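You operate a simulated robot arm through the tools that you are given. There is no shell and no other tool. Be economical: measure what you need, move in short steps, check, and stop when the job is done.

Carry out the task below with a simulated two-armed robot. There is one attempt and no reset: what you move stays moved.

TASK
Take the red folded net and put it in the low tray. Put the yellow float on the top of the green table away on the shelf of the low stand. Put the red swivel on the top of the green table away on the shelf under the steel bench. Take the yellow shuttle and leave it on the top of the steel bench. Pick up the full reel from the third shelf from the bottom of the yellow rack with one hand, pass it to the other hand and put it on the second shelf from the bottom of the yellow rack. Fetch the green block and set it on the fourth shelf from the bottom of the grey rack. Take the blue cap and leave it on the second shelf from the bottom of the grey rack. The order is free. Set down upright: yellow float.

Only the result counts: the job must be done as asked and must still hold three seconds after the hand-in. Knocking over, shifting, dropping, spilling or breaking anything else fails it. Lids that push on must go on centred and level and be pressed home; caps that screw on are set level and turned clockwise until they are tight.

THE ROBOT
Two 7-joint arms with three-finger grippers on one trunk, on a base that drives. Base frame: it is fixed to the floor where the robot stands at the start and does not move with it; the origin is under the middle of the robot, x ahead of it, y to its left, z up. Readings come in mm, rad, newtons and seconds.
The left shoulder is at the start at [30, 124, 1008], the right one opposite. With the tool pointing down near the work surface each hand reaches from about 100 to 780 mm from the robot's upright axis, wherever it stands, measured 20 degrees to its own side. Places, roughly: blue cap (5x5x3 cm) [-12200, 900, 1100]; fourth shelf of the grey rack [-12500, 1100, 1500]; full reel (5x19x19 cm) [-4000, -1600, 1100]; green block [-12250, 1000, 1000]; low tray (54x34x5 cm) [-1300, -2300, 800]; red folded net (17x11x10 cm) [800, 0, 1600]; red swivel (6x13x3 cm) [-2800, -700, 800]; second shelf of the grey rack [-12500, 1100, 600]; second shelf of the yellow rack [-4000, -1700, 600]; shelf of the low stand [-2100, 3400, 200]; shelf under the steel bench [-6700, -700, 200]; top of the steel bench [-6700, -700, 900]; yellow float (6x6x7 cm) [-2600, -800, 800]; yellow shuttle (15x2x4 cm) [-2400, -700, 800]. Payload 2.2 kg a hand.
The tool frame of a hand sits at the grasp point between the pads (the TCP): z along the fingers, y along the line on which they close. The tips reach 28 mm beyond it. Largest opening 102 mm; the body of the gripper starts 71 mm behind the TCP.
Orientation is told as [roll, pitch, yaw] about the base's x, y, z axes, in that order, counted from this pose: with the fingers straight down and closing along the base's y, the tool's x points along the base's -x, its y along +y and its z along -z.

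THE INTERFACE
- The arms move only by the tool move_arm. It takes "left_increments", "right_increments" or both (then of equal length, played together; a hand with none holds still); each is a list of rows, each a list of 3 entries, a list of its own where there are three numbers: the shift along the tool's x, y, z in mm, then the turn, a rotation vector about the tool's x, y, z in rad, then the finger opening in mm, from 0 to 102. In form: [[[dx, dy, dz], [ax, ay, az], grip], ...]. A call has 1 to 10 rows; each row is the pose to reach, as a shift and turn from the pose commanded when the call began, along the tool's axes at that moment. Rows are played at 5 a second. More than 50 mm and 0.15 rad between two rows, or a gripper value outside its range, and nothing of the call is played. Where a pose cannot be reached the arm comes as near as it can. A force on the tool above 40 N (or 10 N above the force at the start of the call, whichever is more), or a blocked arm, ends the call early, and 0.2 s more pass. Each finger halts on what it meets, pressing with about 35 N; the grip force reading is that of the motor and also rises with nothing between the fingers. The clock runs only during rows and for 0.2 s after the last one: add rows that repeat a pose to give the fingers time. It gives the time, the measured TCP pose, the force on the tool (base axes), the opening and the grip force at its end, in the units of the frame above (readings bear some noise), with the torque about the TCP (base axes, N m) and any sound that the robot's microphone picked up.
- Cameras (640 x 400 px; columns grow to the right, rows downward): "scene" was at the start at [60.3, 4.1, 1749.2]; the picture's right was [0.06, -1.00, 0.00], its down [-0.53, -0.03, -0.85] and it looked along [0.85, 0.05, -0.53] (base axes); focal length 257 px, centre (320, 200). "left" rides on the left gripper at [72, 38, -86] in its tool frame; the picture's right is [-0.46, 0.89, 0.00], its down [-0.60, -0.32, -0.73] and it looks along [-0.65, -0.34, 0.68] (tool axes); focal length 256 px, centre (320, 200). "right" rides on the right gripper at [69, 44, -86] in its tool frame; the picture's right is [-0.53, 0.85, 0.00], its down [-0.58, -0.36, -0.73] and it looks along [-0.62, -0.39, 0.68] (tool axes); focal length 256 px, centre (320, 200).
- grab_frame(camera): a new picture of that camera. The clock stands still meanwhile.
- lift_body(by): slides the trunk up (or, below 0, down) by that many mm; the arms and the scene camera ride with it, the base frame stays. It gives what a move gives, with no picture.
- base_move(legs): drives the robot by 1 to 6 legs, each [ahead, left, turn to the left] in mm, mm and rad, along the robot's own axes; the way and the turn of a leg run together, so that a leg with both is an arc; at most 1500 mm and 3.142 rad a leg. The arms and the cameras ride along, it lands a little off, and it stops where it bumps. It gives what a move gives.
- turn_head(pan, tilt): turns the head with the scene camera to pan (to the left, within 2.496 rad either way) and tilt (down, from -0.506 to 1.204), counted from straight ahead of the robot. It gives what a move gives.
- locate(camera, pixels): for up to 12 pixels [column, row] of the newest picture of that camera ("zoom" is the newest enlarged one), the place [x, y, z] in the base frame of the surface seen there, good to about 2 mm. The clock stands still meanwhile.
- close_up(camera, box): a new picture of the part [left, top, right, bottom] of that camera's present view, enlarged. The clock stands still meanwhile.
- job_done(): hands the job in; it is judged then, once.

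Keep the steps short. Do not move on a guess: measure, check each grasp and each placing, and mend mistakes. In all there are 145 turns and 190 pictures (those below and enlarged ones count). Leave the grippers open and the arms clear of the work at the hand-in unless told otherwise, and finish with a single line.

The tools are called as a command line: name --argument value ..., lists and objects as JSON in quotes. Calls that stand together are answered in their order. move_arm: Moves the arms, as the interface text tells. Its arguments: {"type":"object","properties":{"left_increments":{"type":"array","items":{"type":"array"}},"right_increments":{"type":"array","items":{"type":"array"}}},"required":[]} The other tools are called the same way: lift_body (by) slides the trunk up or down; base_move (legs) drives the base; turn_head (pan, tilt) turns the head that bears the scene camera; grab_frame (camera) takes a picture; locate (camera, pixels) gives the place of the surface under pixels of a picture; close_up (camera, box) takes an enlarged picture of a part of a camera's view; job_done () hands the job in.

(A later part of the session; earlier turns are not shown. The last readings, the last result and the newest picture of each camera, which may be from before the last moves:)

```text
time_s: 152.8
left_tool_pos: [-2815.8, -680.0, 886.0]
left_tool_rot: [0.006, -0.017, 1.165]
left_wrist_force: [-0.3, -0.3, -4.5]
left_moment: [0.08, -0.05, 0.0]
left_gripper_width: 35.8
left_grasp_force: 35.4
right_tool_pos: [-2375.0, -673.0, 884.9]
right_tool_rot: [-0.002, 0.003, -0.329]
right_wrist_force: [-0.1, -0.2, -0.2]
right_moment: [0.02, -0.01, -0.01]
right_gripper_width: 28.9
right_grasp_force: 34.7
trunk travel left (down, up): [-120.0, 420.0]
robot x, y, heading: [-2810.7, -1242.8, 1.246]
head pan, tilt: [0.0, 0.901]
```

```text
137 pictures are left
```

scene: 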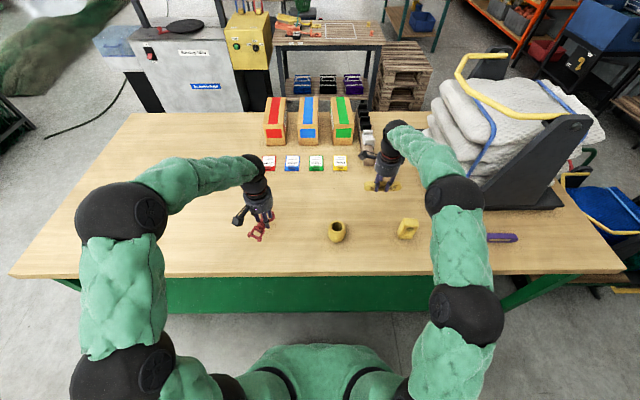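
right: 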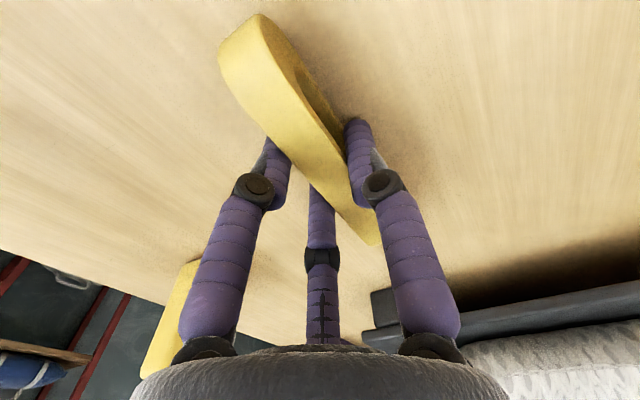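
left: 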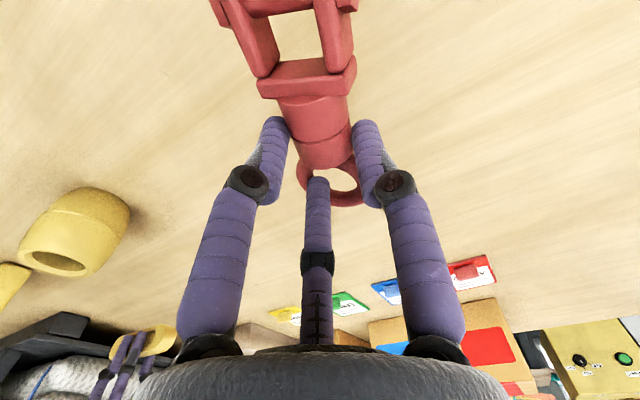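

Both items are held. Raise the trunk 400 and drive to the steel bench area (strafe along the corridor, past the table end).

lift_body --by 400

base_move --legs '[[-115, 0, 0], [0, 1500, 0.004], [0, 250, 0], [390, 700, 0], [0, 1400, 0]]'

turn_head --pan 2.4 --tilt 0.6

grab_frame --camera "scene"

```text
time_s: 156.7
left_tool_pos: [-2813.7, -681.0, 1285.4]
left_tool_rot: [0.005, -0.015, 1.167]
left_wrist_force: [0.7, -0.2, -3.9]
left_moment: [0.05, -0.07, -0.01]
left_gripper_width: 35.5
left_grasp_force: 35.0
right_tool_pos: [-2375.4, -674.1, 1285.6]
right_tool_rot: [-0.003, 0.002, -0.328]
right_wrist_force: [0.5, -0.6, -0.4]
right_moment: [-0.01, 0.04, -0.05]
right_gripper_width: 29.0
right_grasp_force: 35.2
trunk travel left (down, up): [-520.0, 20.0]
robot x, y, heading: [-2807.0, -1246.6, 1.242]
head pan, tilt: [0.0, 0.901]
```

```text
time_s: 176.8
left_tool_pos: [-6387.4, 801.0, 1286.3]
left_tool_rot: [0.005, -0.017, 1.159]
left_wrist_force: [-0.4, -1.1, -3.2]
left_moment: [0.03, -0.03, -0.02]
left_gripper_width: 34.6
left_grasp_force: 35.0
right_tool_pos: [-5946.7, 807.2, 1285.4]
right_tool_rot: [-0.003, 0.001, -0.332]
right_wrist_force: [-0.7, -0.6, -0.3]
right_moment: [0.02, -0.01, -0.01]
right_gripper_width: 29.0
right_grasp_force: 34.5
trunk travel left (down, up): [-520.0, 20.0]
robot x, y, heading: [-6383.3, 239.4, 1.244]
head pan, tilt: [0.0, 0.901]
```

```text
time_s: 179.0
left_tool_pos: [-6386.3, 801.5, 1286.3]
left_tool_rot: [0.007, -0.015, 1.16]
left_wrist_force: [0.3, 0.0, -3.5]
left_moment: [0.06, -0.07, 0.02]
left_gripper_width: 34.3
left_grasp_force: 35.3
right_tool_pos: [-5947.5, 808.1, 1285.6]
right_tool_rot: [-0.001, -0.002, -0.332]
right_wrist_force: [-0.7, 1.6, -0.9]
right_moment: [0.02, -0.01, -0.03]
right_gripper_width: 28.9
right_grasp_force: 36.0
trunk travel left (down, up): [-520.0, 20.0]
robot x, y, heading: [-6383.2, 235.4, 1.243]
head pan, tilt: [2.4, 0.6]
```

```text
136 pictures are left
```

scene: 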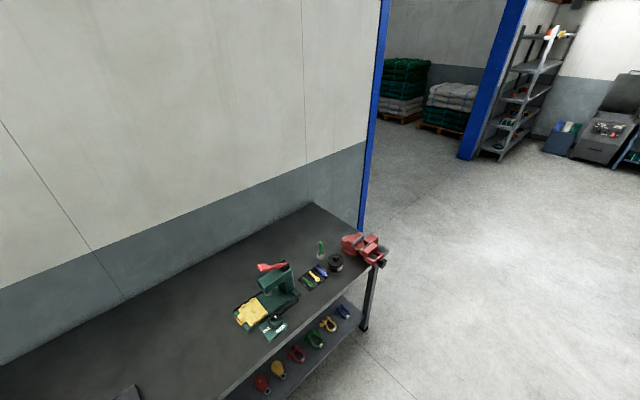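

Turn around to face the bench and look.

base_move --legs '[[0, 0, 1.573], [0, 0, 1.573]]'

turn_head --pan 0.0 --tilt 0.85

grab_frame --camera "scene"

grab_frame --camera "left"

```text
time_s: 186.9
left_tool_pos: [-6415.4, -324.4, 1286.4]
left_tool_rot: [0.004, -0.016, -2.044]
left_wrist_force: [0.1, -0.6, -4.5]
left_moment: [-0.02, 0.07, 0.04]
left_gripper_width: 34.2
left_grasp_force: 34.9
right_tool_pos: [-6854.0, -303.4, 1286.0]
right_tool_rot: [-0.002, -0.001, 2.748]
right_wrist_force: [0.0, 0.4, -0.5]
right_moment: [0.02, 0.0, -0.01]
right_gripper_width: 29.0
right_grasp_force: 35.3
trunk travel left (down, up): [-520.0, 20.0]
robot x, y, heading: [-6380.7, 237.4, -1.965]
head pan, tilt: [2.4, 0.6]
```

```text
time_s: 189.1
left_tool_pos: [-6414.9, -324.1, 1285.7]
left_tool_rot: [0.005, -0.016, -2.043]
left_wrist_force: [-0.5, 0.4, -4.6]
left_moment: [-0.03, 0.06, 0.0]
left_gripper_width: 34.2
left_grasp_force: 35.5
right_tool_pos: [-6854.6, -302.8, 1284.3]
right_tool_rot: [-0.003, -0.001, 2.746]
right_wrist_force: [0.2, 0.3, -0.6]
right_moment: [0.0, -0.04, -0.01]
right_gripper_width: 29.1
right_grasp_force: 35.2
trunk travel left (down, up): [-520.0, 20.0]
robot x, y, heading: [-6384.0, 235.0, -1.961]
head pan, tilt: [0.0, 0.85]
```

```text
135 pictures are left
```

scene: 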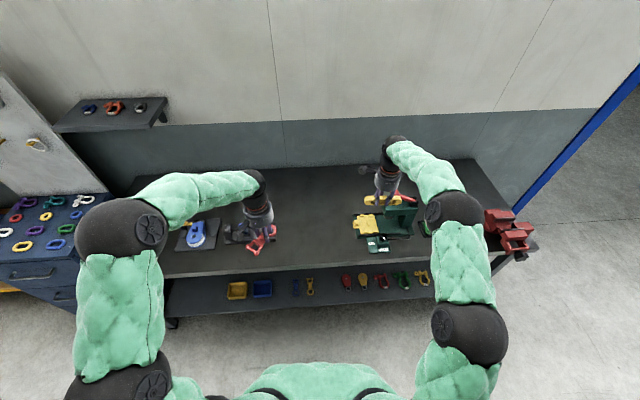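

```text
134 pictures are left
```

left: 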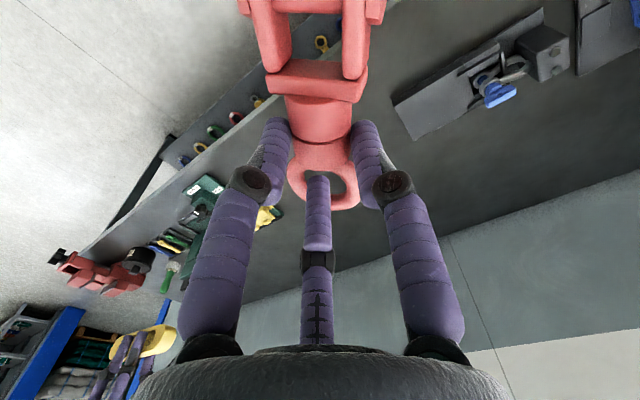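

locate --camera "scene" --pixels '[[310, 262], [310, 235], [310, 200], [328, 282], [328, 295], [205, 295], [205, 285], [236, 290], [262, 288], [346, 283], [180, 276], [360, 240]]'

close_up --camera "scene" --box '[150, 180, 470, 330]'

```text
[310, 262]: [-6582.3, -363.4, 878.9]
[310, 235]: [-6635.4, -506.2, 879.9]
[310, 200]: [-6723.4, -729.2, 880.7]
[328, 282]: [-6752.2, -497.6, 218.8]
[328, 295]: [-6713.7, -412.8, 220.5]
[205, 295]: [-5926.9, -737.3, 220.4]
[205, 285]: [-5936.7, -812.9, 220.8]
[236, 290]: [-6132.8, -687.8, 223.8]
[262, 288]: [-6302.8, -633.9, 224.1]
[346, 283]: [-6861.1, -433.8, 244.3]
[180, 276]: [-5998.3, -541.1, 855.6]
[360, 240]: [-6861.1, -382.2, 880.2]
```

```text
2.00 times, centred on (310, 255) of scene
```

zoom: 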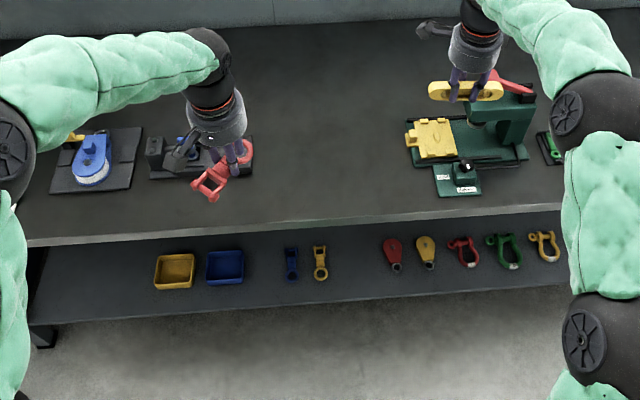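

Heading is corrected and I place the robot so the right hand is over the free bench-top space (a≈−6171, between black and green machines).

base_move --legs '[[0, 0, 0.068], [83, 187, 0]]'

lift_body --by -200

grab_frame --camera "scene"

grab_frame --camera "right"

```text
time_s: 191.2
left_tool_pos: [-6225.7, -462.1, 1286.1]
left_tool_rot: [0.005, -0.016, -1.981]
left_wrist_force: [-0.3, -0.8, -4.2]
left_moment: [-0.01, 0.07, -0.02]
left_gripper_width: 33.8
left_grasp_force: 35.1
right_tool_pos: [-6666.8, -470.1, 1285.1]
right_tool_rot: [-0.002, -0.001, 2.811]
right_wrist_force: [-0.1, -0.8, -0.3]
right_moment: [0.01, -0.01, 0.01]
right_gripper_width: 28.6
right_grasp_force: 34.9
trunk travel left (down, up): [-520.0, 20.0]
robot x, y, heading: [-6231.7, 99.4, -1.898]
head pan, tilt: [0.0, 0.85]
```

```text
time_s: 193.4
left_tool_pos: [-6228.0, -463.4, 1087.7]
left_tool_rot: [0.006, -0.015, -1.977]
left_wrist_force: [-0.6, 0.2, -4.0]
left_moment: [-0.03, 0.05, 0.02]
left_gripper_width: 34.1
left_grasp_force: 35.7
right_tool_pos: [-6666.4, -469.7, 1085.0]
right_tool_rot: [-0.001, 0.001, 2.812]
right_wrist_force: [-1.1, 0.5, -0.1]
right_moment: [-0.01, -0.01, 0.0]
right_gripper_width: 29.0
right_grasp_force: 35.1
trunk travel left (down, up): [-320.0, 220.0]
robot x, y, heading: [-6231.5, 104.1, -1.897]
head pan, tilt: [0.0, 0.85]
```

```text
132 pictures are left
```

scene: 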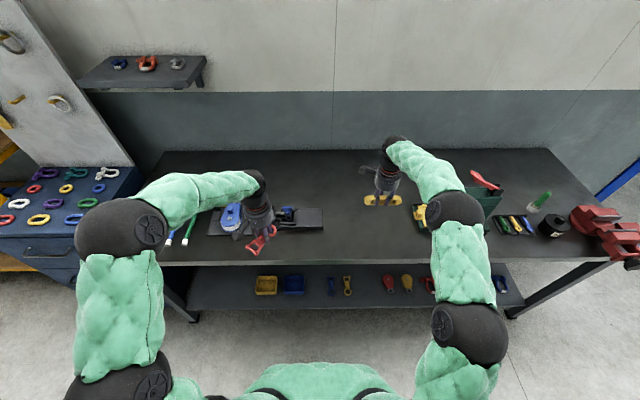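

```text
131 pictures are left
```

right: 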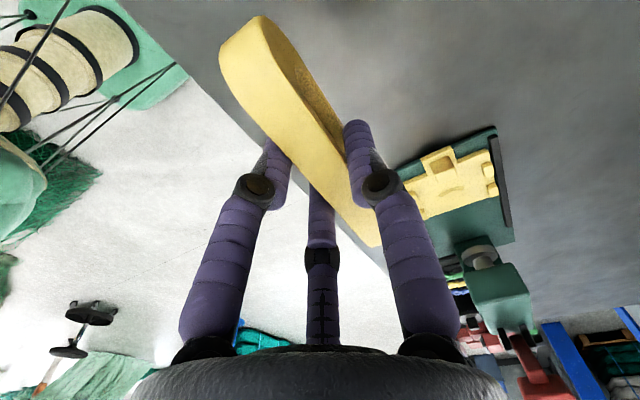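

Shift 40 mm left (away from the green machine) and lower the right hand 166 mm to the bench top.

move_arm --right_increments '[[[20, 0, 30], [0, 0, 0], 0], [[40, 0, 70], [0, 0, 0], 0], [[40, 0, 110], [0, 0, 0], 0], [[40, 0, 150], [0, 0, 0], 0], [[40, 0, 163], [0, 0, 0], 0], [[40, 0, 166], [0, 0, 0], 0]]'

close_up --camera "scene" --box '[300, 150, 460, 250]'

```text
time_s: 194.8
left_tool_pos: [-6228.3, -462.3, 1086.4]
left_tool_rot: [0.006, -0.014, -1.98]
left_wrist_force: [0.0, 0.5, -3.9]
left_moment: [-0.01, 0.06, -0.02]
left_gripper_width: 34.1
left_grasp_force: 35.3
right_tool_pos: [-6627.5, -484.6, 920.0]
right_tool_rot: [-0.003, -0.001, 2.812]
right_wrist_force: [0.1, 1.2, -0.9]
right_moment: [-0.02, 0.0, 0.01]
right_gripper_width: 28.9
right_grasp_force: 35.1
trunk travel left (down, up): [-320.0, 220.0]
robot x, y, heading: [-6234.1, 98.7, -1.9]
head pan, tilt: [0.0, 0.85]
```

```text
4.00 times, centred on (380, 200) of scene
```

zoom: 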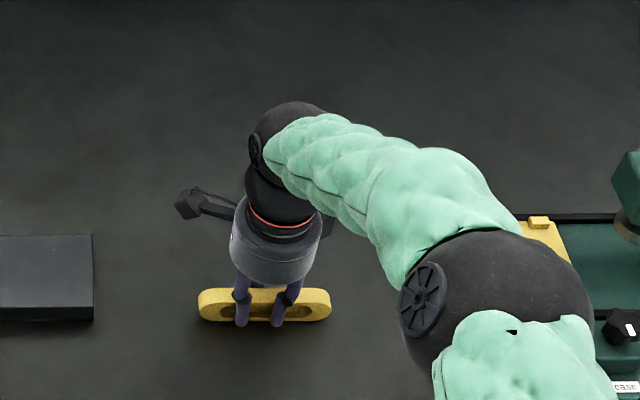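

Lower the last ~4 mm, then open gently and rise.

move_arm --right_increments '[[[0, 0, 3], [0, 0, 0], 0], [[0, 0, 4], [0, 0, 0], 0], [[0, 0, 4], [0, 0, 0], 0]]'

move_arm --right_increments '[[[0, 0, 0], [0, 0, 0], 45], [[0, 0, 0], [0, 0, 0], 60], [[0, 0, -10], [0, 0, 0], 70], [[0, 0, -50], [0, 0, 0], 80], [[0, 0, -100], [0, 0, 0], 80], [[0, 0, -150], [0, 0, 0], 102], [[0, 0, -190], [0, 0, 0], 102]]'

close_up --camera "scene" --box '[300, 150, 460, 250]'

```text
time_s: 195.6
left_tool_pos: [-6226.7, -462.0, 1086.4]
left_tool_rot: [0.006, -0.015, -1.979]
left_wrist_force: [0.5, -0.6, -4.3]
left_moment: [-0.03, 0.07, 0.0]
left_gripper_width: 34.3
left_grasp_force: 34.7
right_tool_pos: [-6628.6, -482.7, 915.8]
right_tool_rot: [-0.001, -0.001, 2.81]
right_wrist_force: [-0.2, 0.9, -0.5]
right_moment: [-0.02, -0.01, 0.01]
right_gripper_width: 28.7
right_grasp_force: 34.8
trunk travel left (down, up): [-320.0, 220.0]
robot x, y, heading: [-6233.7, 98.7, -1.9]
head pan, tilt: [0.0, 0.85]
```

```text
time_s: 197.2
left_tool_pos: [-6225.7, -462.3, 1086.2]
left_tool_rot: [0.004, -0.013, -1.978]
left_wrist_force: [0.4, -0.4, -4.4]
left_moment: [-0.05, 0.08, 0.02]
left_gripper_width: 33.9
left_grasp_force: 34.8
right_tool_pos: [-6630.2, -481.1, 1105.7]
right_tool_rot: [-0.002, 0.002, 2.81]
right_wrist_force: [0.7, 0.1, -0.7]
right_moment: [0.0, 0.05, 0.01]
right_gripper_width: 101.9
right_grasp_force: 0.0
trunk travel left (down, up): [-320.0, 220.0]
robot x, y, heading: [-6231.9, 98.0, -1.897]
head pan, tilt: [0.0, 0.85]
```

```text
4.00 times, centred on (380, 200) of scene
```

zoom: 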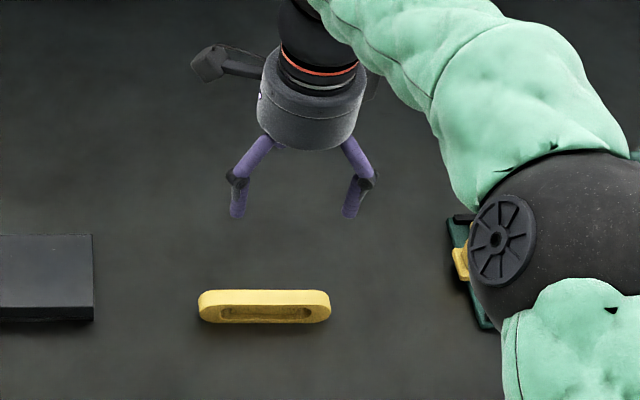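

Shuttle is placed well. Now swivel: pull the right hand back/up for clearance, back the base off and move left to face the free shelf portion.

move_arm --right_increments '[[[0, -25, -30], [0, 0, 0], 102], [[0, -50, -60], [0, 0, 0], 102], [[0, -75, -90], [0, 0, 0], 102], [[0, -100, -120], [0, 0, 0], 102], [[0, -125, -150], [0, 0, 0], 102], [[0, -150, -180], [0, 0, 0], 102], [[0, -175, -210], [0, 0, 0], 102], [[0, -200, -240], [0, 0, 0], 102], [[0, -225, -270], [0, 0, 0], 102], [[0, -250, -300], [0, 0, 0], 102]]'

base_move --legs '[[-129, 0, 0], [0, 373, 0.005]]'

lift_body --by -320

turn_head --pan 0.1 --tilt 0.85

grab_frame --camera "scene"

```text
time_s: 199.4
left_tool_pos: [-6226.4, -460.6, 1086.8]
left_tool_rot: [0.006, -0.016, -1.978]
left_wrist_force: [-0.6, 0.5, -4.1]
left_moment: [-0.08, 0.07, 0.01]
left_gripper_width: 34.0
left_grasp_force: 35.2
right_tool_pos: [-6545.7, -244.4, 1407.3]
right_tool_rot: [-0.001, 0.002, 2.811]
right_wrist_force: [-1.3, 0.8, 0.7]
right_moment: [-0.04, 0.04, -0.01]
right_gripper_width: 102.0
right_grasp_force: 0.0
trunk travel left (down, up): [-320.0, 220.0]
robot x, y, heading: [-6229.0, 99.3, -1.9]
head pan, tilt: [0.0, 0.85]
```

```text
time_s: 202.6
left_tool_pos: [-5823.4, -461.6, 1086.9]
left_tool_rot: [0.002, -0.016, -1.971]
left_wrist_force: [1.2, -0.6, -4.3]
left_moment: [-0.05, 0.07, -0.02]
left_gripper_width: 34.2
left_grasp_force: 34.6
right_tool_pos: [-6144.5, -249.2, 1405.4]
right_tool_rot: [0.0, -0.001, 2.818]
right_wrist_force: [-0.5, 0.5, -0.5]
right_moment: [-0.04, 0.04, 0.02]
right_gripper_width: 102.1
right_grasp_force: 0.0
trunk travel left (down, up): [-320.0, 220.0]
robot x, y, heading: [-5832.8, 102.8, -1.888]
head pan, tilt: [0.0, 0.85]
```

```text
time_s: 205.8
left_tool_pos: [-5825.3, -462.2, 766.5]
left_tool_rot: [0.006, -0.015, -1.973]
left_wrist_force: [0.0, 0.3, -4.0]
left_moment: [-0.03, 0.08, 0.02]
left_gripper_width: 34.2
left_grasp_force: 35.4
right_tool_pos: [-6145.9, -249.8, 1085.4]
right_tool_rot: [0.002, 0.002, 2.819]
right_wrist_force: [-0.3, 0.0, 0.0]
right_moment: [-0.02, -0.02, 0.02]
right_gripper_width: 102.0
right_grasp_force: 0.0
trunk travel left (down, up): [0.0, 540.0]
robot x, y, heading: [-5831.5, 101.6, -1.891]
head pan, tilt: [0.0, 0.85]
```

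```text
time_s: 206.5
left_tool_pos: [-5823.7, -461.4, 767.2]
left_tool_rot: [0.005, -0.015, -1.972]
left_wrist_force: [0.3, 0.4, -4.5]
left_moment: [-0.05, 0.0, 0.01]
left_gripper_width: 34.1
left_grasp_force: 34.9
right_tool_pos: [-6145.8, -248.1, 1085.5]
right_tool_rot: [-0.001, -0.001, 2.819]
right_wrist_force: [0.0, -1.6, -0.5]
right_moment: [-0.02, 0.0, -0.02]
right_gripper_width: 102.1
right_grasp_force: 0.2
trunk travel left (down, up): [0.0, 540.0]
robot x, y, heading: [-5834.5, 101.9, -1.89]
head pan, tilt: [0.099, 0.85]
```

```text
128 pictures are left
```

scene: 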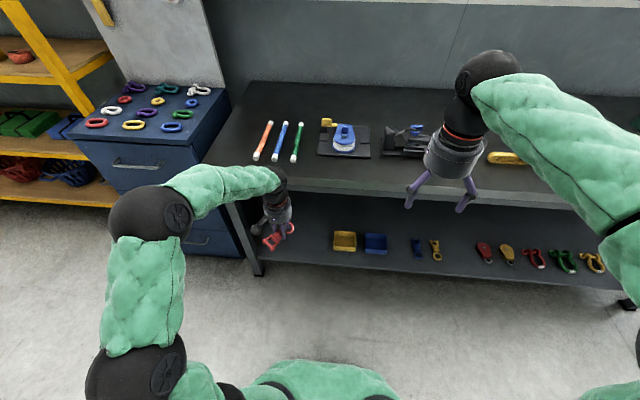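

locate --camera "scene" --pixels '[[305, 240], [305, 262], [258, 268], [290, 186], [334, 245], [305, 225], [255, 225], [345, 265]]'

```text
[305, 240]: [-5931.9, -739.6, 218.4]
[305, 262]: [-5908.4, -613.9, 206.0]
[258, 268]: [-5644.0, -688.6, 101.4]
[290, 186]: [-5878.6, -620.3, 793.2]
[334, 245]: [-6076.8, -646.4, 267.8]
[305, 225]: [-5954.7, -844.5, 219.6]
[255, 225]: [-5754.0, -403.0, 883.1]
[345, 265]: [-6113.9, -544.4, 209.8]
```

Free shelf space is confirmed (a −5160…−5545). Lower the left hand in front of the bench.

move_arm --left_increments '[[[0, 0, 48], [0, 0, 0], 0], [[0, 0, 96], [0, 0, 0], 0], [[0, 0, 144], [0, 0, 0], 0], [[0, 0, 192], [0, 0, 0], 0], [[0, 0, 240], [0, 0, 0], 0], [[0, 0, 288], [0, 0, 0], 0], [[0, 0, 336], [0, 0, 0], 0], [[0, 0, 384], [0, 0, 0], 0], [[0, 0, 432], [0, 0, 0], 0], [[0, 0, 480], [0, 0, 0], 0]]'

grab_frame --camera "scene"

```text
time_s: 208.7
left_tool_pos: [-5823.3, -469.7, 285.4]
left_tool_rot: [0.006, -0.016, -1.97]
left_wrist_force: [-0.3, -2.3, -3.8]
left_moment: [0.04, 0.06, 0.0]
left_gripper_width: 34.0
left_grasp_force: 35.2
right_tool_pos: [-6144.5, -249.0, 1085.5]
right_tool_rot: [-0.003, 0.0, 2.819]
right_wrist_force: [0.9, 0.2, 0.4]
right_moment: [0.0, -0.02, -0.02]
right_gripper_width: 102.0
right_grasp_force: 0.0
trunk travel left (down, up): [0.0, 540.0]
robot x, y, heading: [-5832.2, 98.1, -1.888]
head pan, tilt: [0.099, 0.85]
```

```text
127 pictures are left
```

scene: 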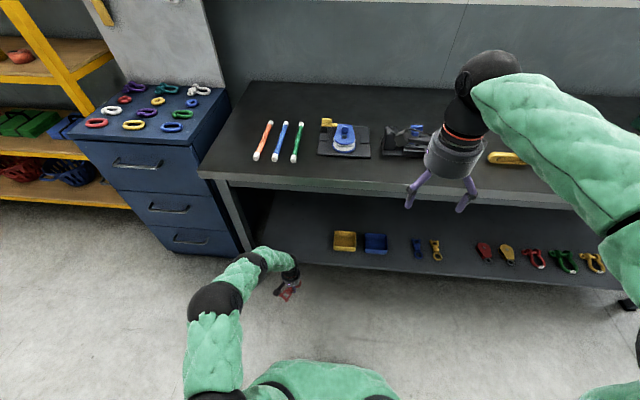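

locate --camera "scene" --pixels '[[215, 300], [240, 275], [268, 258], [288, 275], [275, 290], [425, 195], [470, 60]]'

grab_frame --camera "left"

```text
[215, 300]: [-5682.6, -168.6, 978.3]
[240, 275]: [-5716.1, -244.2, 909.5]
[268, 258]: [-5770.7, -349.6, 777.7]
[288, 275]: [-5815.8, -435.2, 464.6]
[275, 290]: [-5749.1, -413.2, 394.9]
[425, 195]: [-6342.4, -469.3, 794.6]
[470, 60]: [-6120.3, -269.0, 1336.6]
```

```text
126 pictures are left
```

left: 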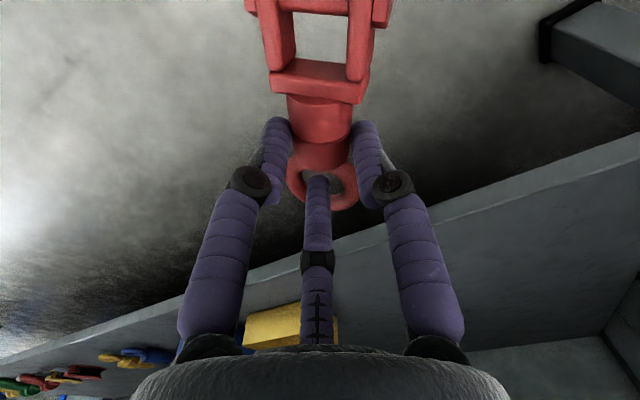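

Forearm would come close to the bench lip if I go deep, so I'll turn the swivel 90° to lie along the shelf; then less depth is needed.

move_arm --left_increments '[[[0, 0, 0], [0, 0, 0.15], 0], [[0, 0, 0], [0, 0, 0.3], 0], [[0, 0, 0], [0, 0, 0.45], 0], [[0, 0, 0], [0, 0, 0.6], 0], [[0, 0, 0], [0, 0, 0.75], 0], [[0, 0, 0], [0, 0, 0.9], 0], [[0, 0, 0], [0, 0, 1.05], 0], [[0, 0, 0], [0, 0, 1.2], 0], [[0, 0, 0], [0, 0, 1.35], 0], [[0, 0, 0], [0, 0, 1.5], 0]]'

base_move --legs '[[230, 0, 0]]'

grab_frame --camera "scene"

grab_frame --camera "left"

```text
time_s: 210.9
left_tool_pos: [-5826.1, -468.6, 285.8]
left_tool_rot: [0.016, 0.003, 2.811]
left_wrist_force: [-0.5, 0.2, -4.0]
left_moment: [0.03, 0.03, -0.02]
left_gripper_width: 34.0
left_grasp_force: 35.2
right_tool_pos: [-6146.3, -248.5, 1085.8]
right_tool_rot: [0.0, -0.002, 2.818]
right_wrist_force: [0.0, 0.2, -0.8]
right_moment: [-0.02, 0.0, -0.02]
right_gripper_width: 102.2
right_grasp_force: 0.0
trunk travel left (down, up): [0.0, 540.0]
robot x, y, heading: [-5831.8, 99.2, -1.893]
head pan, tilt: [0.099, 0.85]
```

```text
time_s: 212.6
left_tool_pos: [-5894.8, -687.5, 286.2]
left_tool_rot: [0.015, 0.005, 2.815]
left_wrist_force: [1.0, -0.3, -3.7]
left_moment: [0.04, 0.05, 0.02]
left_gripper_width: 33.9
left_grasp_force: 34.6
right_tool_pos: [-6215.7, -468.8, 1084.4]
right_tool_rot: [-0.001, 0.0, 2.823]
right_wrist_force: [-1.1, -1.1, -0.8]
right_moment: [-0.02, 0.01, 0.01]
right_gripper_width: 102.2
right_grasp_force: 0.0
trunk travel left (down, up): [0.0, 540.0]
robot x, y, heading: [-5903.0, -119.2, -1.892]
head pan, tilt: [0.099, 0.85]
```

```text
125 pictures are left
```

scene: 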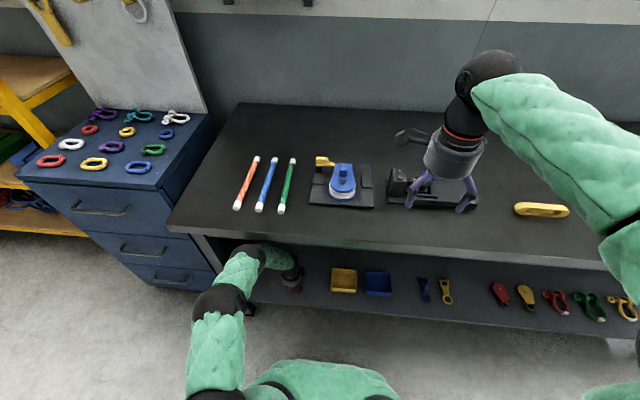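

```text
124 pictures are left
```

left: 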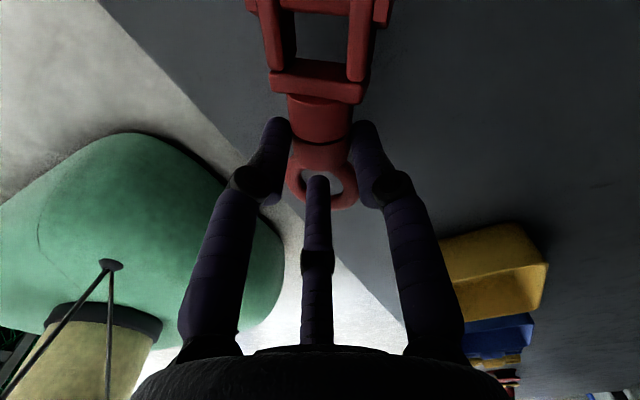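

Hand is 65 mm behind the shelf's front edge. Lower gradually onto the shelf.

move_arm --left_increments '[[[0, 0, 12], [0, 0, 0], 0], [[0, 0, 22], [0, 0, 0], 0], [[0, 0, 25], [0, 0, 0], 0], [[0, 0, 25], [0, 0, 0], 0]]'

grab_frame --camera "left"

```text
time_s: 213.6
left_tool_pos: [-5894.4, -687.3, 261.8]
left_tool_rot: [0.016, 0.003, 2.815]
left_wrist_force: [-0.4, -0.2, -4.1]
left_moment: [0.06, 0.02, -0.02]
left_gripper_width: 34.1
left_grasp_force: 35.1
right_tool_pos: [-6216.2, -466.3, 1085.7]
right_tool_rot: [-0.001, 0.002, 2.822]
right_wrist_force: [-0.3, 0.3, 0.1]
right_moment: [-0.01, -0.02, 0.03]
right_gripper_width: 102.1
right_grasp_force: 0.1
trunk travel left (down, up): [0.0, 540.0]
robot x, y, heading: [-5904.6, -118.7, -1.887]
head pan, tilt: [0.099, 0.85]
```

```text
123 pictures are left
```

left: 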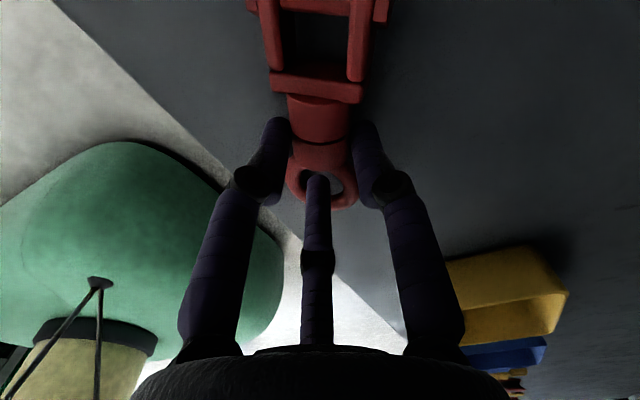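

move_arm --left_increments '[[[0, 0, 4], [0, 0, 0], 0], [[0, 0, 7], [0, 0, 0], 0], [[0, 0, 7], [0, 0, 0], 0]]'

locate --camera "left" --pixels '[[315, 85], [290, 40], [360, 40], [320, 115], [320, 160], [400, 150], [230, 80], [350, 190]]'

```text
time_s: 214.4
left_tool_pos: [-5894.5, -690.5, 257.7]
left_tool_rot: [0.025, 0.008, 2.816]
left_wrist_force: [3.7, 1.3, 33.9]
left_moment: [0.18, -0.06, 0.01]
left_gripper_width: 34.1
left_grasp_force: 34.7
right_tool_pos: [-6215.0, -465.5, 1086.3]
right_tool_rot: [0.003, 0.003, 2.822]
right_wrist_force: [0.4, -0.4, 0.4]
right_moment: [0.0, -0.02, -0.02]
right_gripper_width: 102.1
right_grasp_force: 0.1
trunk travel left (down, up): [0.0, 540.0]
robot x, y, heading: [-5901.1, -117.6, -1.886]
head pan, tilt: [0.099, 0.85]
```

```text
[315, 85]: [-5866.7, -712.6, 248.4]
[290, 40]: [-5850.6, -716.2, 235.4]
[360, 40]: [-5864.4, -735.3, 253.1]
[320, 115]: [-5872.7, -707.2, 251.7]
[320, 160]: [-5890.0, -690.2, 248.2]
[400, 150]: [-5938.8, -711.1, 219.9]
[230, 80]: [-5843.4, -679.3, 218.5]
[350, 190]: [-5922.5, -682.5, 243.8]
```

Contact made. Ease 2 mm up, open, and rise.

move_arm --left_increments '[[[0, 0, -2], [0, 0, 0], 30], [[0, 0, -2], [0, 0, 0], 50], [[0, 0, -2], [0, 0, 0], 80], [[0, 0, -2], [0, 0, 0], 90], [[0, 0, -30], [0, 0, 0], 90], [[0, 0, -70], [0, 0, 0], 90]]'

grab_frame --camera "left"

```text
time_s: 215.8
left_tool_pos: [-5894.4, -669.0, 314.9]
left_tool_rot: [-0.004, -0.004, 2.813]
left_wrist_force: [0.0, -0.5, 0.6]
left_moment: [-0.02, 0.05, 0.03]
left_gripper_width: 90.0
left_grasp_force: 0.1
right_tool_pos: [-6212.7, -465.3, 1085.8]
right_tool_rot: [0.001, -0.001, 2.824]
right_wrist_force: [0.5, 1.1, -0.1]
right_moment: [-0.03, 0.01, 0.03]
right_gripper_width: 101.5
right_grasp_force: 0.1
trunk travel left (down, up): [0.0, 540.0]
robot x, y, heading: [-5903.1, -113.8, -1.888]
head pan, tilt: [0.099, 0.85]
```

```text
122 pictures are left
```

left: 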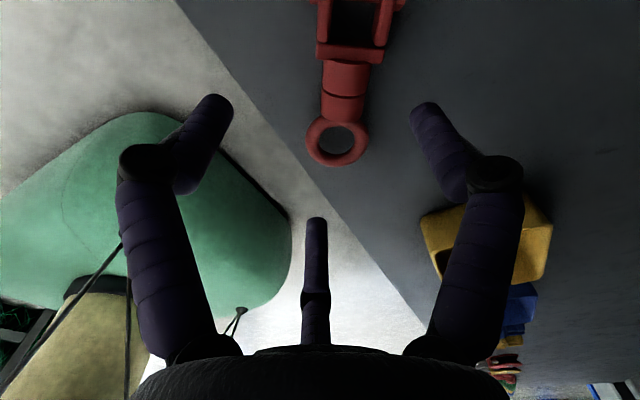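

The swivel lies flat on the shelf. Back out, raise the left arm and trunk, turn toward the grey rack and look.

base_move --legs '[[-330, 0, 0]]'

move_arm --left_increments '[[[0, 0, -48], [0, 0, 0], 102], [[0, 0, -96], [0, 0, 0], 102], [[0, 0, -144], [0, 0, 0], 102], [[0, 0, -192], [0, 0, 0], 102], [[0, 0, -240], [0, 0, 0], 102], [[0, 0, -288], [0, 0, 0], 102], [[0, 0, -336], [0, 0, 0], 102], [[0, 0, -384], [0, 0, 0], 102], [[0, 0, -432], [0, 0, 0], 102], [[0, 0, -480], [0, 0, 0], 102]]'

lift_body --by 400

base_move --legs '[[0, 0, -1.571]]'

turn_head --pan 0.0 --tilt 0.45

grab_frame --camera "scene"

```text
time_s: 216.6
left_tool_pos: [-5895.9, -670.0, 319.9]
left_tool_rot: [0.004, 0.001, 2.811]
left_wrist_force: [0.3, -0.3, 0.0]
left_moment: [0.02, 0.01, -0.02]
left_gripper_width: 90.2
left_grasp_force: 0.1
right_tool_pos: [-6214.3, -461.7, 1085.6]
right_tool_rot: [0.0, 0.001, 2.825]
right_wrist_force: [0.4, 0.4, -0.2]
right_moment: [-0.01, 0.02, 0.01]
right_gripper_width: 101.9
right_grasp_force: 0.1
trunk travel left (down, up): [0.0, 540.0]
robot x, y, heading: [-5905.7, -112.7, -1.883]
head pan, tilt: [0.099, 0.85]
stopped in leg 1: the robot was blocked; the commanded pose is now the measured one
```

```text
time_s: 217.3
left_tool_pos: [-5891.1, -528.5, 348.6]
left_tool_rot: [-0.229, -0.052, 2.77]
left_wrist_force: [0.1, -0.6, 0.5]
left_moment: [0.03, -0.01, 0.0]
left_gripper_width: 101.9
left_grasp_force: 0.0
right_tool_pos: [-6208.7, -457.6, 1089.2]
right_tool_rot: [0.005, 0.001, 2.827]
right_wrist_force: [0.6, -0.5, 0.4]
right_moment: [0.0, -0.03, -0.01]
right_gripper_width: 102.1
right_grasp_force: 0.0
trunk travel left (down, up): [0.0, 540.0]
robot x, y, heading: [-5900.6, -108.3, -1.885]
head pan, tilt: [0.099, 0.85]
stopped in row 3 (left hand): the arm was blocked; the commanded pose is now the measured one
```

```text
time_s: 218.6
left_tool_pos: [-5887.4, -471.7, 419.8]
left_tool_rot: [-0.306, -0.073, 2.754]
left_wrist_force: [0.4, -1.0, -0.1]
left_moment: [-0.02, 0.0, -0.01]
left_gripper_width: 101.9
left_grasp_force: 0.2
right_tool_pos: [-6205.2, -453.1, 1172.4]
right_tool_rot: [-0.001, -0.001, 2.834]
right_wrist_force: [0.0, 0.4, -1.1]
right_moment: [0.07, 0.04, -0.02]
right_gripper_width: 101.9
right_grasp_force: 0.0
trunk travel left (down, up): [-82.0, 458.0]
robot x, y, heading: [-5898.0, -106.5, -1.877]
head pan, tilt: [0.099, 0.85]
stopped: the force on the tool passed its limit at 63 N (the readings are from after the stop); the commanded pose is now the measured one
```

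```text
time_s: 219.9
left_tool_pos: [-5888.4, -456.1, 414.2]
left_tool_rot: [-0.323, -0.079, 2.678]
left_wrist_force: [0.2, 0.6, 0.9]
left_moment: [-0.01, 0.05, -0.03]
left_gripper_width: 102.0
left_grasp_force: 0.0
right_tool_pos: [-6206.3, -423.0, 1170.8]
right_tool_rot: [0.009, 0.0, 2.759]
right_wrist_force: [0.3, 0.2, -0.9]
right_moment: [-0.02, 0.04, 0.01]
right_gripper_width: 102.0
right_grasp_force: 0.0
trunk travel left (down, up): [-82.0, 458.0]
robot x, y, heading: [-5874.9, -100.7, -1.947]
head pan, tilt: [0.099, 0.85]
stopped in leg 1: the robot was blocked; the commanded pose is now the measured one
```

```text
time_s: 220.8
left_tool_pos: [-5888.3, -457.5, 415.0]
left_tool_rot: [-0.32, -0.081, 2.679]
left_wrist_force: [0.2, 0.1, -0.3]
left_moment: [0.02, 0.01, 0.02]
left_gripper_width: 102.3
left_grasp_force: 0.2
right_tool_pos: [-6206.6, -422.3, 1171.4]
right_tool_rot: [0.009, 0.002, 2.756]
right_wrist_force: [-0.3, -0.1, -0.6]
right_moment: [0.0, -0.01, 0.03]
right_gripper_width: 102.0
right_grasp_force: 0.1
trunk travel left (down, up): [-82.0, 458.0]
robot x, y, heading: [-5872.2, -103.2, -1.957]
head pan, tilt: [0.0, 0.45]
```

```text
121 pictures are left
```

scene: 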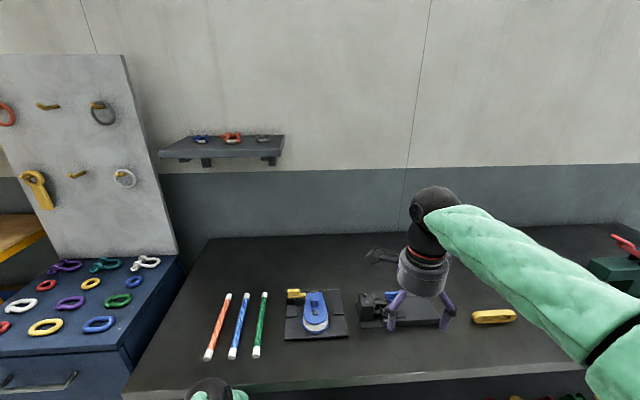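

The left arm met the bench lip while rising. I stop and look down at the situation before moving anything.

turn_head --pan 0.35 --tilt 1.15

grab_frame --camera "scene"

grab_frame --camera "left"

grab_frame --camera "right"

```text
time_s: 221.8
left_tool_pos: [-5888.5, -455.8, 414.8]
left_tool_rot: [-0.323, -0.078, 2.676]
left_wrist_force: [0.8, 0.3, 0.1]
left_moment: [0.02, 0.0, -0.01]
left_gripper_width: 102.2
left_grasp_force: 0.1
right_tool_pos: [-6205.5, -422.1, 1170.6]
right_tool_rot: [0.01, 0.002, 2.755]
right_wrist_force: [0.7, 0.5, -0.3]
right_moment: [0.0, -0.02, -0.02]
right_gripper_width: 102.1
right_grasp_force: 0.1
trunk travel left (down, up): [-82.0, 458.0]
robot x, y, heading: [-5877.0, -104.5, -1.953]
head pan, tilt: [0.351, 1.15]
```

```text
120 pictures are left
```

scene: 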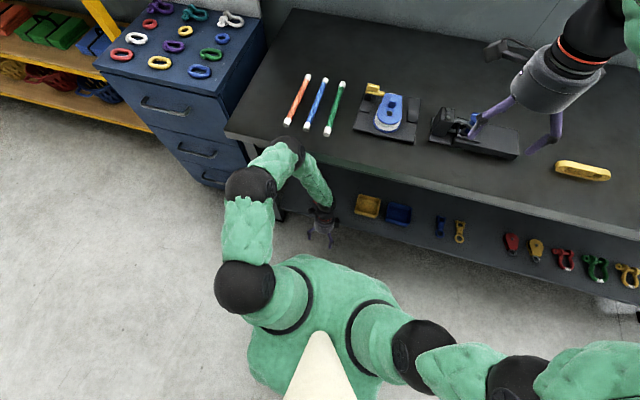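

```text
119 pictures are left
```

left: 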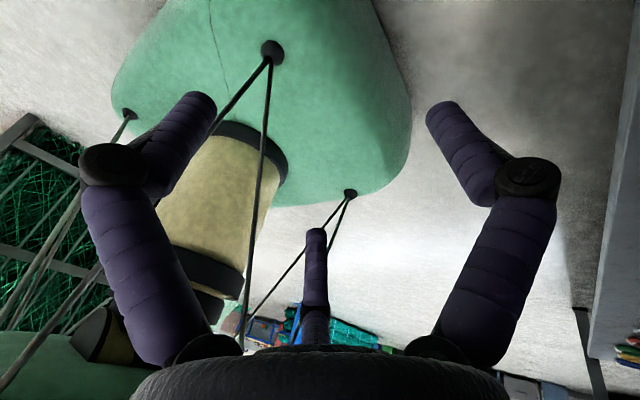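

```text
118 pictures are left
```

right: 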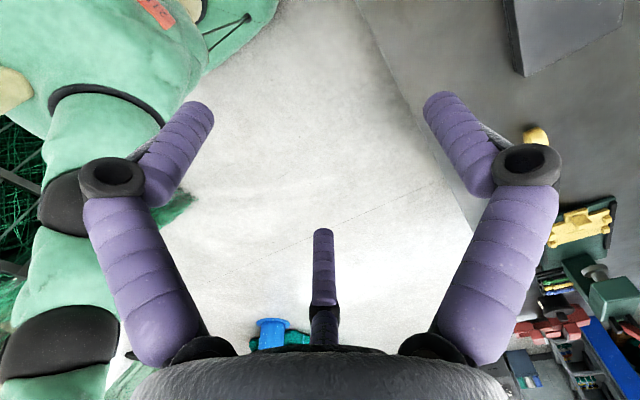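

locate --camera "scene" --pixels '[[288, 148], [312, 178], [322, 200], [250, 183], [275, 165], [300, 155], [250, 135], [318, 235], [340, 180], [300, 140]]'

close_up --camera "scene" --box '[200, 110, 400, 260]'

```text
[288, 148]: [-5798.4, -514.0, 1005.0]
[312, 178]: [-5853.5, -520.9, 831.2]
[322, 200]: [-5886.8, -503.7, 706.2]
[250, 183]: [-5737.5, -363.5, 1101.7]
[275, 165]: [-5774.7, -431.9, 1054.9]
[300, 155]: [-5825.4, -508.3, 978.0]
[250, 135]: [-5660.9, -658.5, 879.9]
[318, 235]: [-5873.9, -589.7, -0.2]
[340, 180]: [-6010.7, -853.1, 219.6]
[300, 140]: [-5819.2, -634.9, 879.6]
```

```text
2.67 times, centred on (300, 185) of scene
```

zoom: 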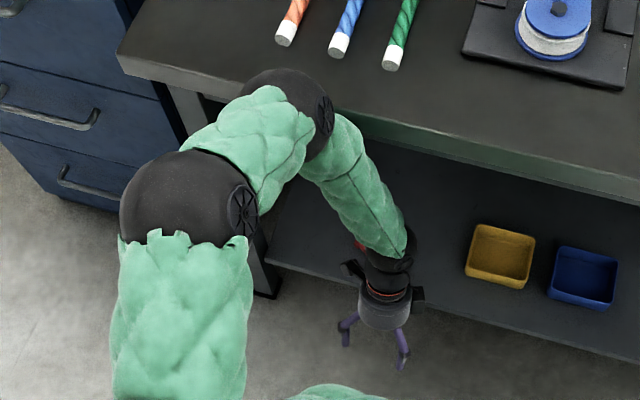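

The forearm leans on the bench edge from the front; the hand is already free of the bench. Back the base off 250 mm.

base_move --legs '[[-250, 0, 0]]'

grab_frame --camera "scene"

```text
time_s: 223.7
left_tool_pos: [-5793.2, -227.3, 410.1]
left_tool_rot: [-0.329, -0.081, 2.684]
left_wrist_force: [-0.5, -0.7, -0.1]
left_moment: [-0.01, 0.0, -0.01]
left_gripper_width: 101.9
left_grasp_force: 0.1
right_tool_pos: [-6114.4, -200.3, 1166.6]
right_tool_rot: [-0.004, 0.0, 2.762]
right_wrist_force: [0.0, 0.0, -0.3]
right_moment: [-0.02, 0.02, 0.0]
right_gripper_width: 102.1
right_grasp_force: 0.0
trunk travel left (down, up): [-82.0, 458.0]
robot x, y, heading: [-5777.5, 128.5, -1.949]
head pan, tilt: [0.351, 1.15]
```

```text
116 pictures are left
```

scene: 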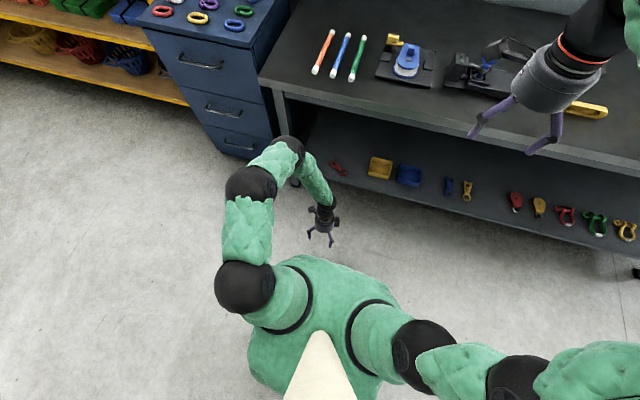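

Free now. I check the swivel at (337,168) and the bench edge.

close_up --camera "scene" --box '[270, 110, 430, 210]'

locate --camera "scene" --pixels '[[332, 164], [340, 171], [336, 168], [345, 178], [310, 168], [340, 103], [343, 188], [369, 175]]'

```text
4.00 times, centred on (350, 160) of scene
```

zoom: 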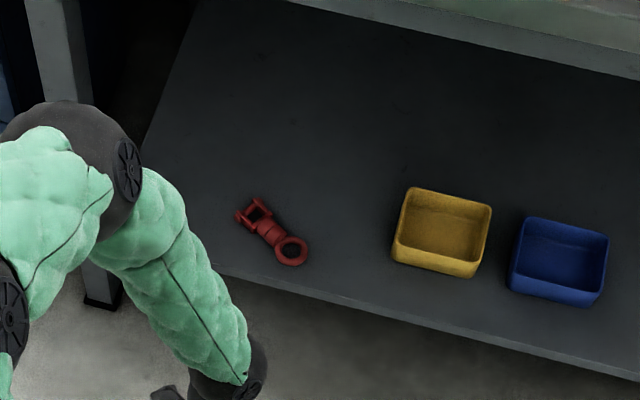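

```text
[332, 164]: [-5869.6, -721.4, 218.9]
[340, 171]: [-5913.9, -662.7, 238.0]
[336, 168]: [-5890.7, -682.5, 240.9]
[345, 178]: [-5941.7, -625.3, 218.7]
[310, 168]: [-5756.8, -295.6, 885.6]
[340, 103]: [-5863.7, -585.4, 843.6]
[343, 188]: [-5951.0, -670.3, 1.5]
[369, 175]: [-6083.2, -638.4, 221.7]
```

Swivel is safely on the shelf. Straighten and raise the left arm.

move_arm --left_increments '[[[-3, -13, -38], [-0.08, 0.02, 0], 102], [[-6, -26, -75], [-0.16, 0.04, 0], 102], [[-9, -38, -113], [-0.24, 0.06, 0], 102], [[-12, -51, -151], [-0.33, 0.08, 0], 102], [[-15, -64, -188], [-0.33, 0.08, 0], 102], [[-18, -77, -226], [-0.33, 0.08, 0], 102], [[-21, -90, -264], [-0.33, 0.08, 0], 102], [[-24, -102, -301], [-0.33, 0.08, 0], 102], [[-27, -115, -339], [-0.33, 0.08, 0], 102], [[-30, -128, -377], [-0.33, 0.08, 0], 102]]'

lift_body --by 300

base_move --legs '[[0, 0, -1.514]]'

turn_head --pan 0.0 --tilt 0.4

grab_frame --camera "scene"

```text
time_s: 225.9
left_tool_pos: [-5791.7, -227.6, 810.7]
left_tool_rot: [0.001, -0.003, 2.67]
left_wrist_force: [0.8, 0.2, -0.5]
left_moment: [0.0, 0.0, 0.02]
left_gripper_width: 102.3
left_grasp_force: 0.0
right_tool_pos: [-6113.9, -201.4, 1165.7]
right_tool_rot: [-0.003, -0.001, 2.762]
right_wrist_force: [-0.7, 0.2, -0.2]
right_moment: [0.0, 0.0, 0.02]
right_gripper_width: 101.6
right_grasp_force: 0.0
trunk travel left (down, up): [-82.0, 458.0]
robot x, y, heading: [-5783.3, 130.2, -1.95]
head pan, tilt: [0.351, 1.15]
```

```text
time_s: 228.9
left_tool_pos: [-5791.2, -227.4, 1110.0]
left_tool_rot: [-0.001, -0.003, 2.672]
left_wrist_force: [0.2, 0.4, -0.6]
left_moment: [0.0, -0.01, -0.02]
left_gripper_width: 102.0
left_grasp_force: 0.1
right_tool_pos: [-6114.0, -200.7, 1465.2]
right_tool_rot: [-0.004, 0.0, 2.761]
right_wrist_force: [0.1, -1.0, 0.1]
right_moment: [0.02, 0.04, 0.02]
right_gripper_width: 102.1
right_grasp_force: 0.0
trunk travel left (down, up): [-382.0, 158.0]
robot x, y, heading: [-5787.0, 127.0, -1.943]
head pan, tilt: [0.351, 1.15]
```

```text
time_s: 233.0
left_tool_pos: [-6139.6, 116.8, 1111.2]
left_tool_rot: [0.0, -0.005, 1.16]
left_wrist_force: [-0.4, -0.6, -0.3]
left_moment: [0.0, 0.02, 0.03]
left_gripper_width: 102.1
left_grasp_force: 0.1
right_tool_pos: [-6131.4, 441.1, 1466.7]
right_tool_rot: [-0.002, 0.0, 1.249]
right_wrist_force: [-0.1, -0.1, 0.4]
right_moment: [0.03, 0.01, 0.01]
right_gripper_width: 102.0
right_grasp_force: 0.0
trunk travel left (down, up): [-382.0, 158.0]
robot x, y, heading: [-5782.4, 130.7, 2.823]
head pan, tilt: [0.351, 1.15]
```

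```text
time_s: 234.1
left_tool_pos: [-6139.6, 117.9, 1109.7]
left_tool_rot: [0.001, -0.004, 1.159]
left_wrist_force: [0.0, 0.0, 0.3]
left_moment: [-0.04, 0.01, 0.04]
left_gripper_width: 101.8
left_grasp_force: 0.1
right_tool_pos: [-6132.8, 441.9, 1465.3]
right_tool_rot: [-0.004, 0.0, 1.247]
right_wrist_force: [0.0, 0.4, 0.6]
right_moment: [-0.02, 0.01, 0.01]
right_gripper_width: 101.8
right_grasp_force: 0.1
trunk travel left (down, up): [-382.0, 158.0]
robot x, y, heading: [-5785.0, 131.6, 2.822]
head pan, tilt: [0.0, 0.4]
```

```text
114 pictures are left
```

scene: 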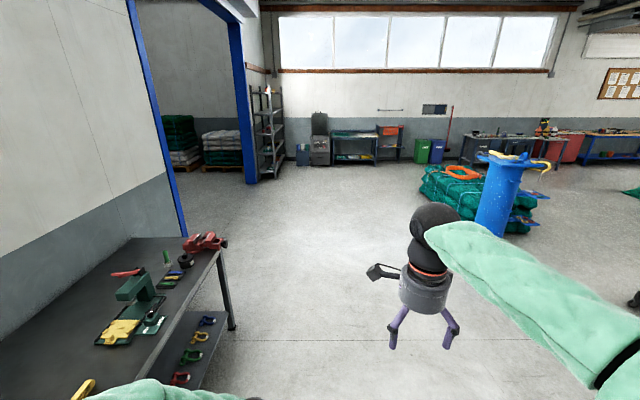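

locate --camera "scene" --pixels '[[425, 195], [490, 232], [265, 180], [281, 162], [312, 165], [328, 165], [335, 160], [250, 183]]'

base_move --legs '[[1450, 0, 0], [1450, 0, 0], [1400, 0, 0]]'

grab_frame --camera "scene"

```text
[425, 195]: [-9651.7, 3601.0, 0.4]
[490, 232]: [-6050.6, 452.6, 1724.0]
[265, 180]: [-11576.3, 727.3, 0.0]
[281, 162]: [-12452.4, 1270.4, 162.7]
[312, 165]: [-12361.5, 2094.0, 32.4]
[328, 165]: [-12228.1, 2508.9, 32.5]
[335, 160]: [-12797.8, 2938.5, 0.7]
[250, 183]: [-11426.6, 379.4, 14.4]
```

```text
time_s: 254.8
left_tool_pos: [-10220.1, 1578.0, 1109.9]
left_tool_rot: [0.0, -0.002, 1.154]
left_wrist_force: [-0.5, 0.9, 0.1]
left_moment: [0.0, 0.01, 0.03]
left_gripper_width: 101.9
left_grasp_force: 0.1
right_tool_pos: [-10209.4, 1900.7, 1466.3]
right_tool_rot: [-0.003, 0.0, 1.245]
right_wrist_force: [-0.3, -0.5, 0.1]
right_moment: [-0.01, -0.05, 0.01]
right_gripper_width: 102.1
right_grasp_force: 0.1
trunk travel left (down, up): [-382.0, 158.0]
robot x, y, heading: [-9863.3, 1584.1, 2.812]
head pan, tilt: [0.0, 0.4]
```

```text
113 pictures are left
```

scene: 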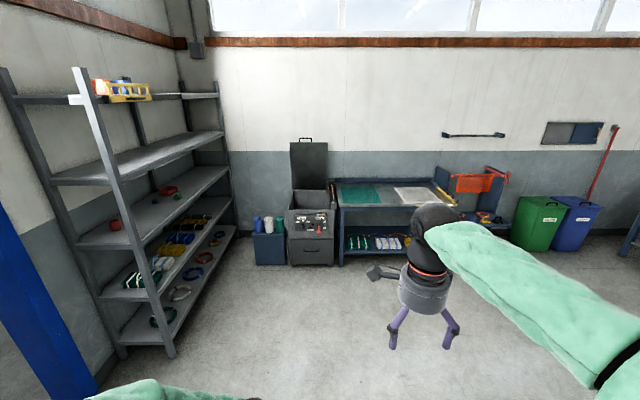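

locate --camera "scene" --pixels '[[170, 352], [235, 232], [116, 225], [166, 190], [179, 196], [110, 260], [160, 222], [170, 160], [165, 245], [150, 290], [215, 235], [125, 90]]'

close_up --camera "scene" --box '[0, 60, 320, 260]'

close_up --camera "scene" --box '[80, 160, 240, 260]'

```text
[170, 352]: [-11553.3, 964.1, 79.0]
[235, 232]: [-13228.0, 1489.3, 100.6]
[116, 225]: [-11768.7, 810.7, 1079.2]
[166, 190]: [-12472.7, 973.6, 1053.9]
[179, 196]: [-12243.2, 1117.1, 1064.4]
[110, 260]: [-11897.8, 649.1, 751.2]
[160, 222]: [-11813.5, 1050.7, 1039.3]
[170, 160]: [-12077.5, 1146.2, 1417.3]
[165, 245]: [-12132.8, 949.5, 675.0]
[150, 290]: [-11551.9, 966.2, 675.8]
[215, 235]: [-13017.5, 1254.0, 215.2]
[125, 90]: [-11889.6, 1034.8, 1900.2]
```

```text
2.00 times, centred on (160, 160) of scene
```

zoom: 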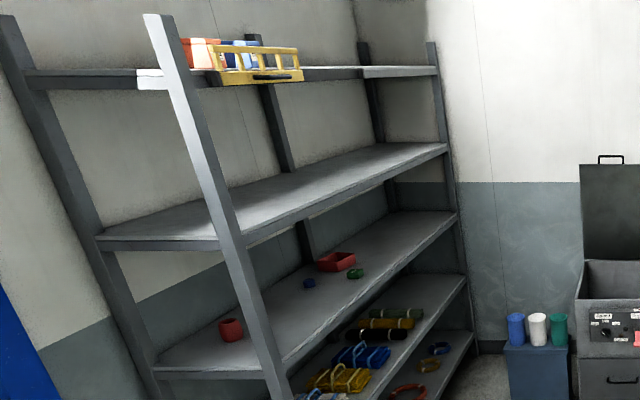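

```text
4.00 times, centred on (160, 210) of scene
```

zoom: 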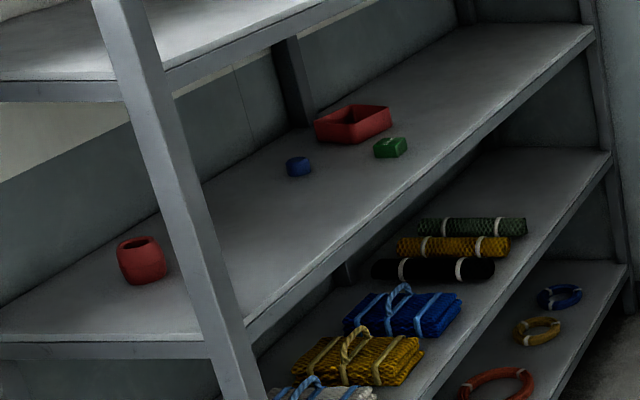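

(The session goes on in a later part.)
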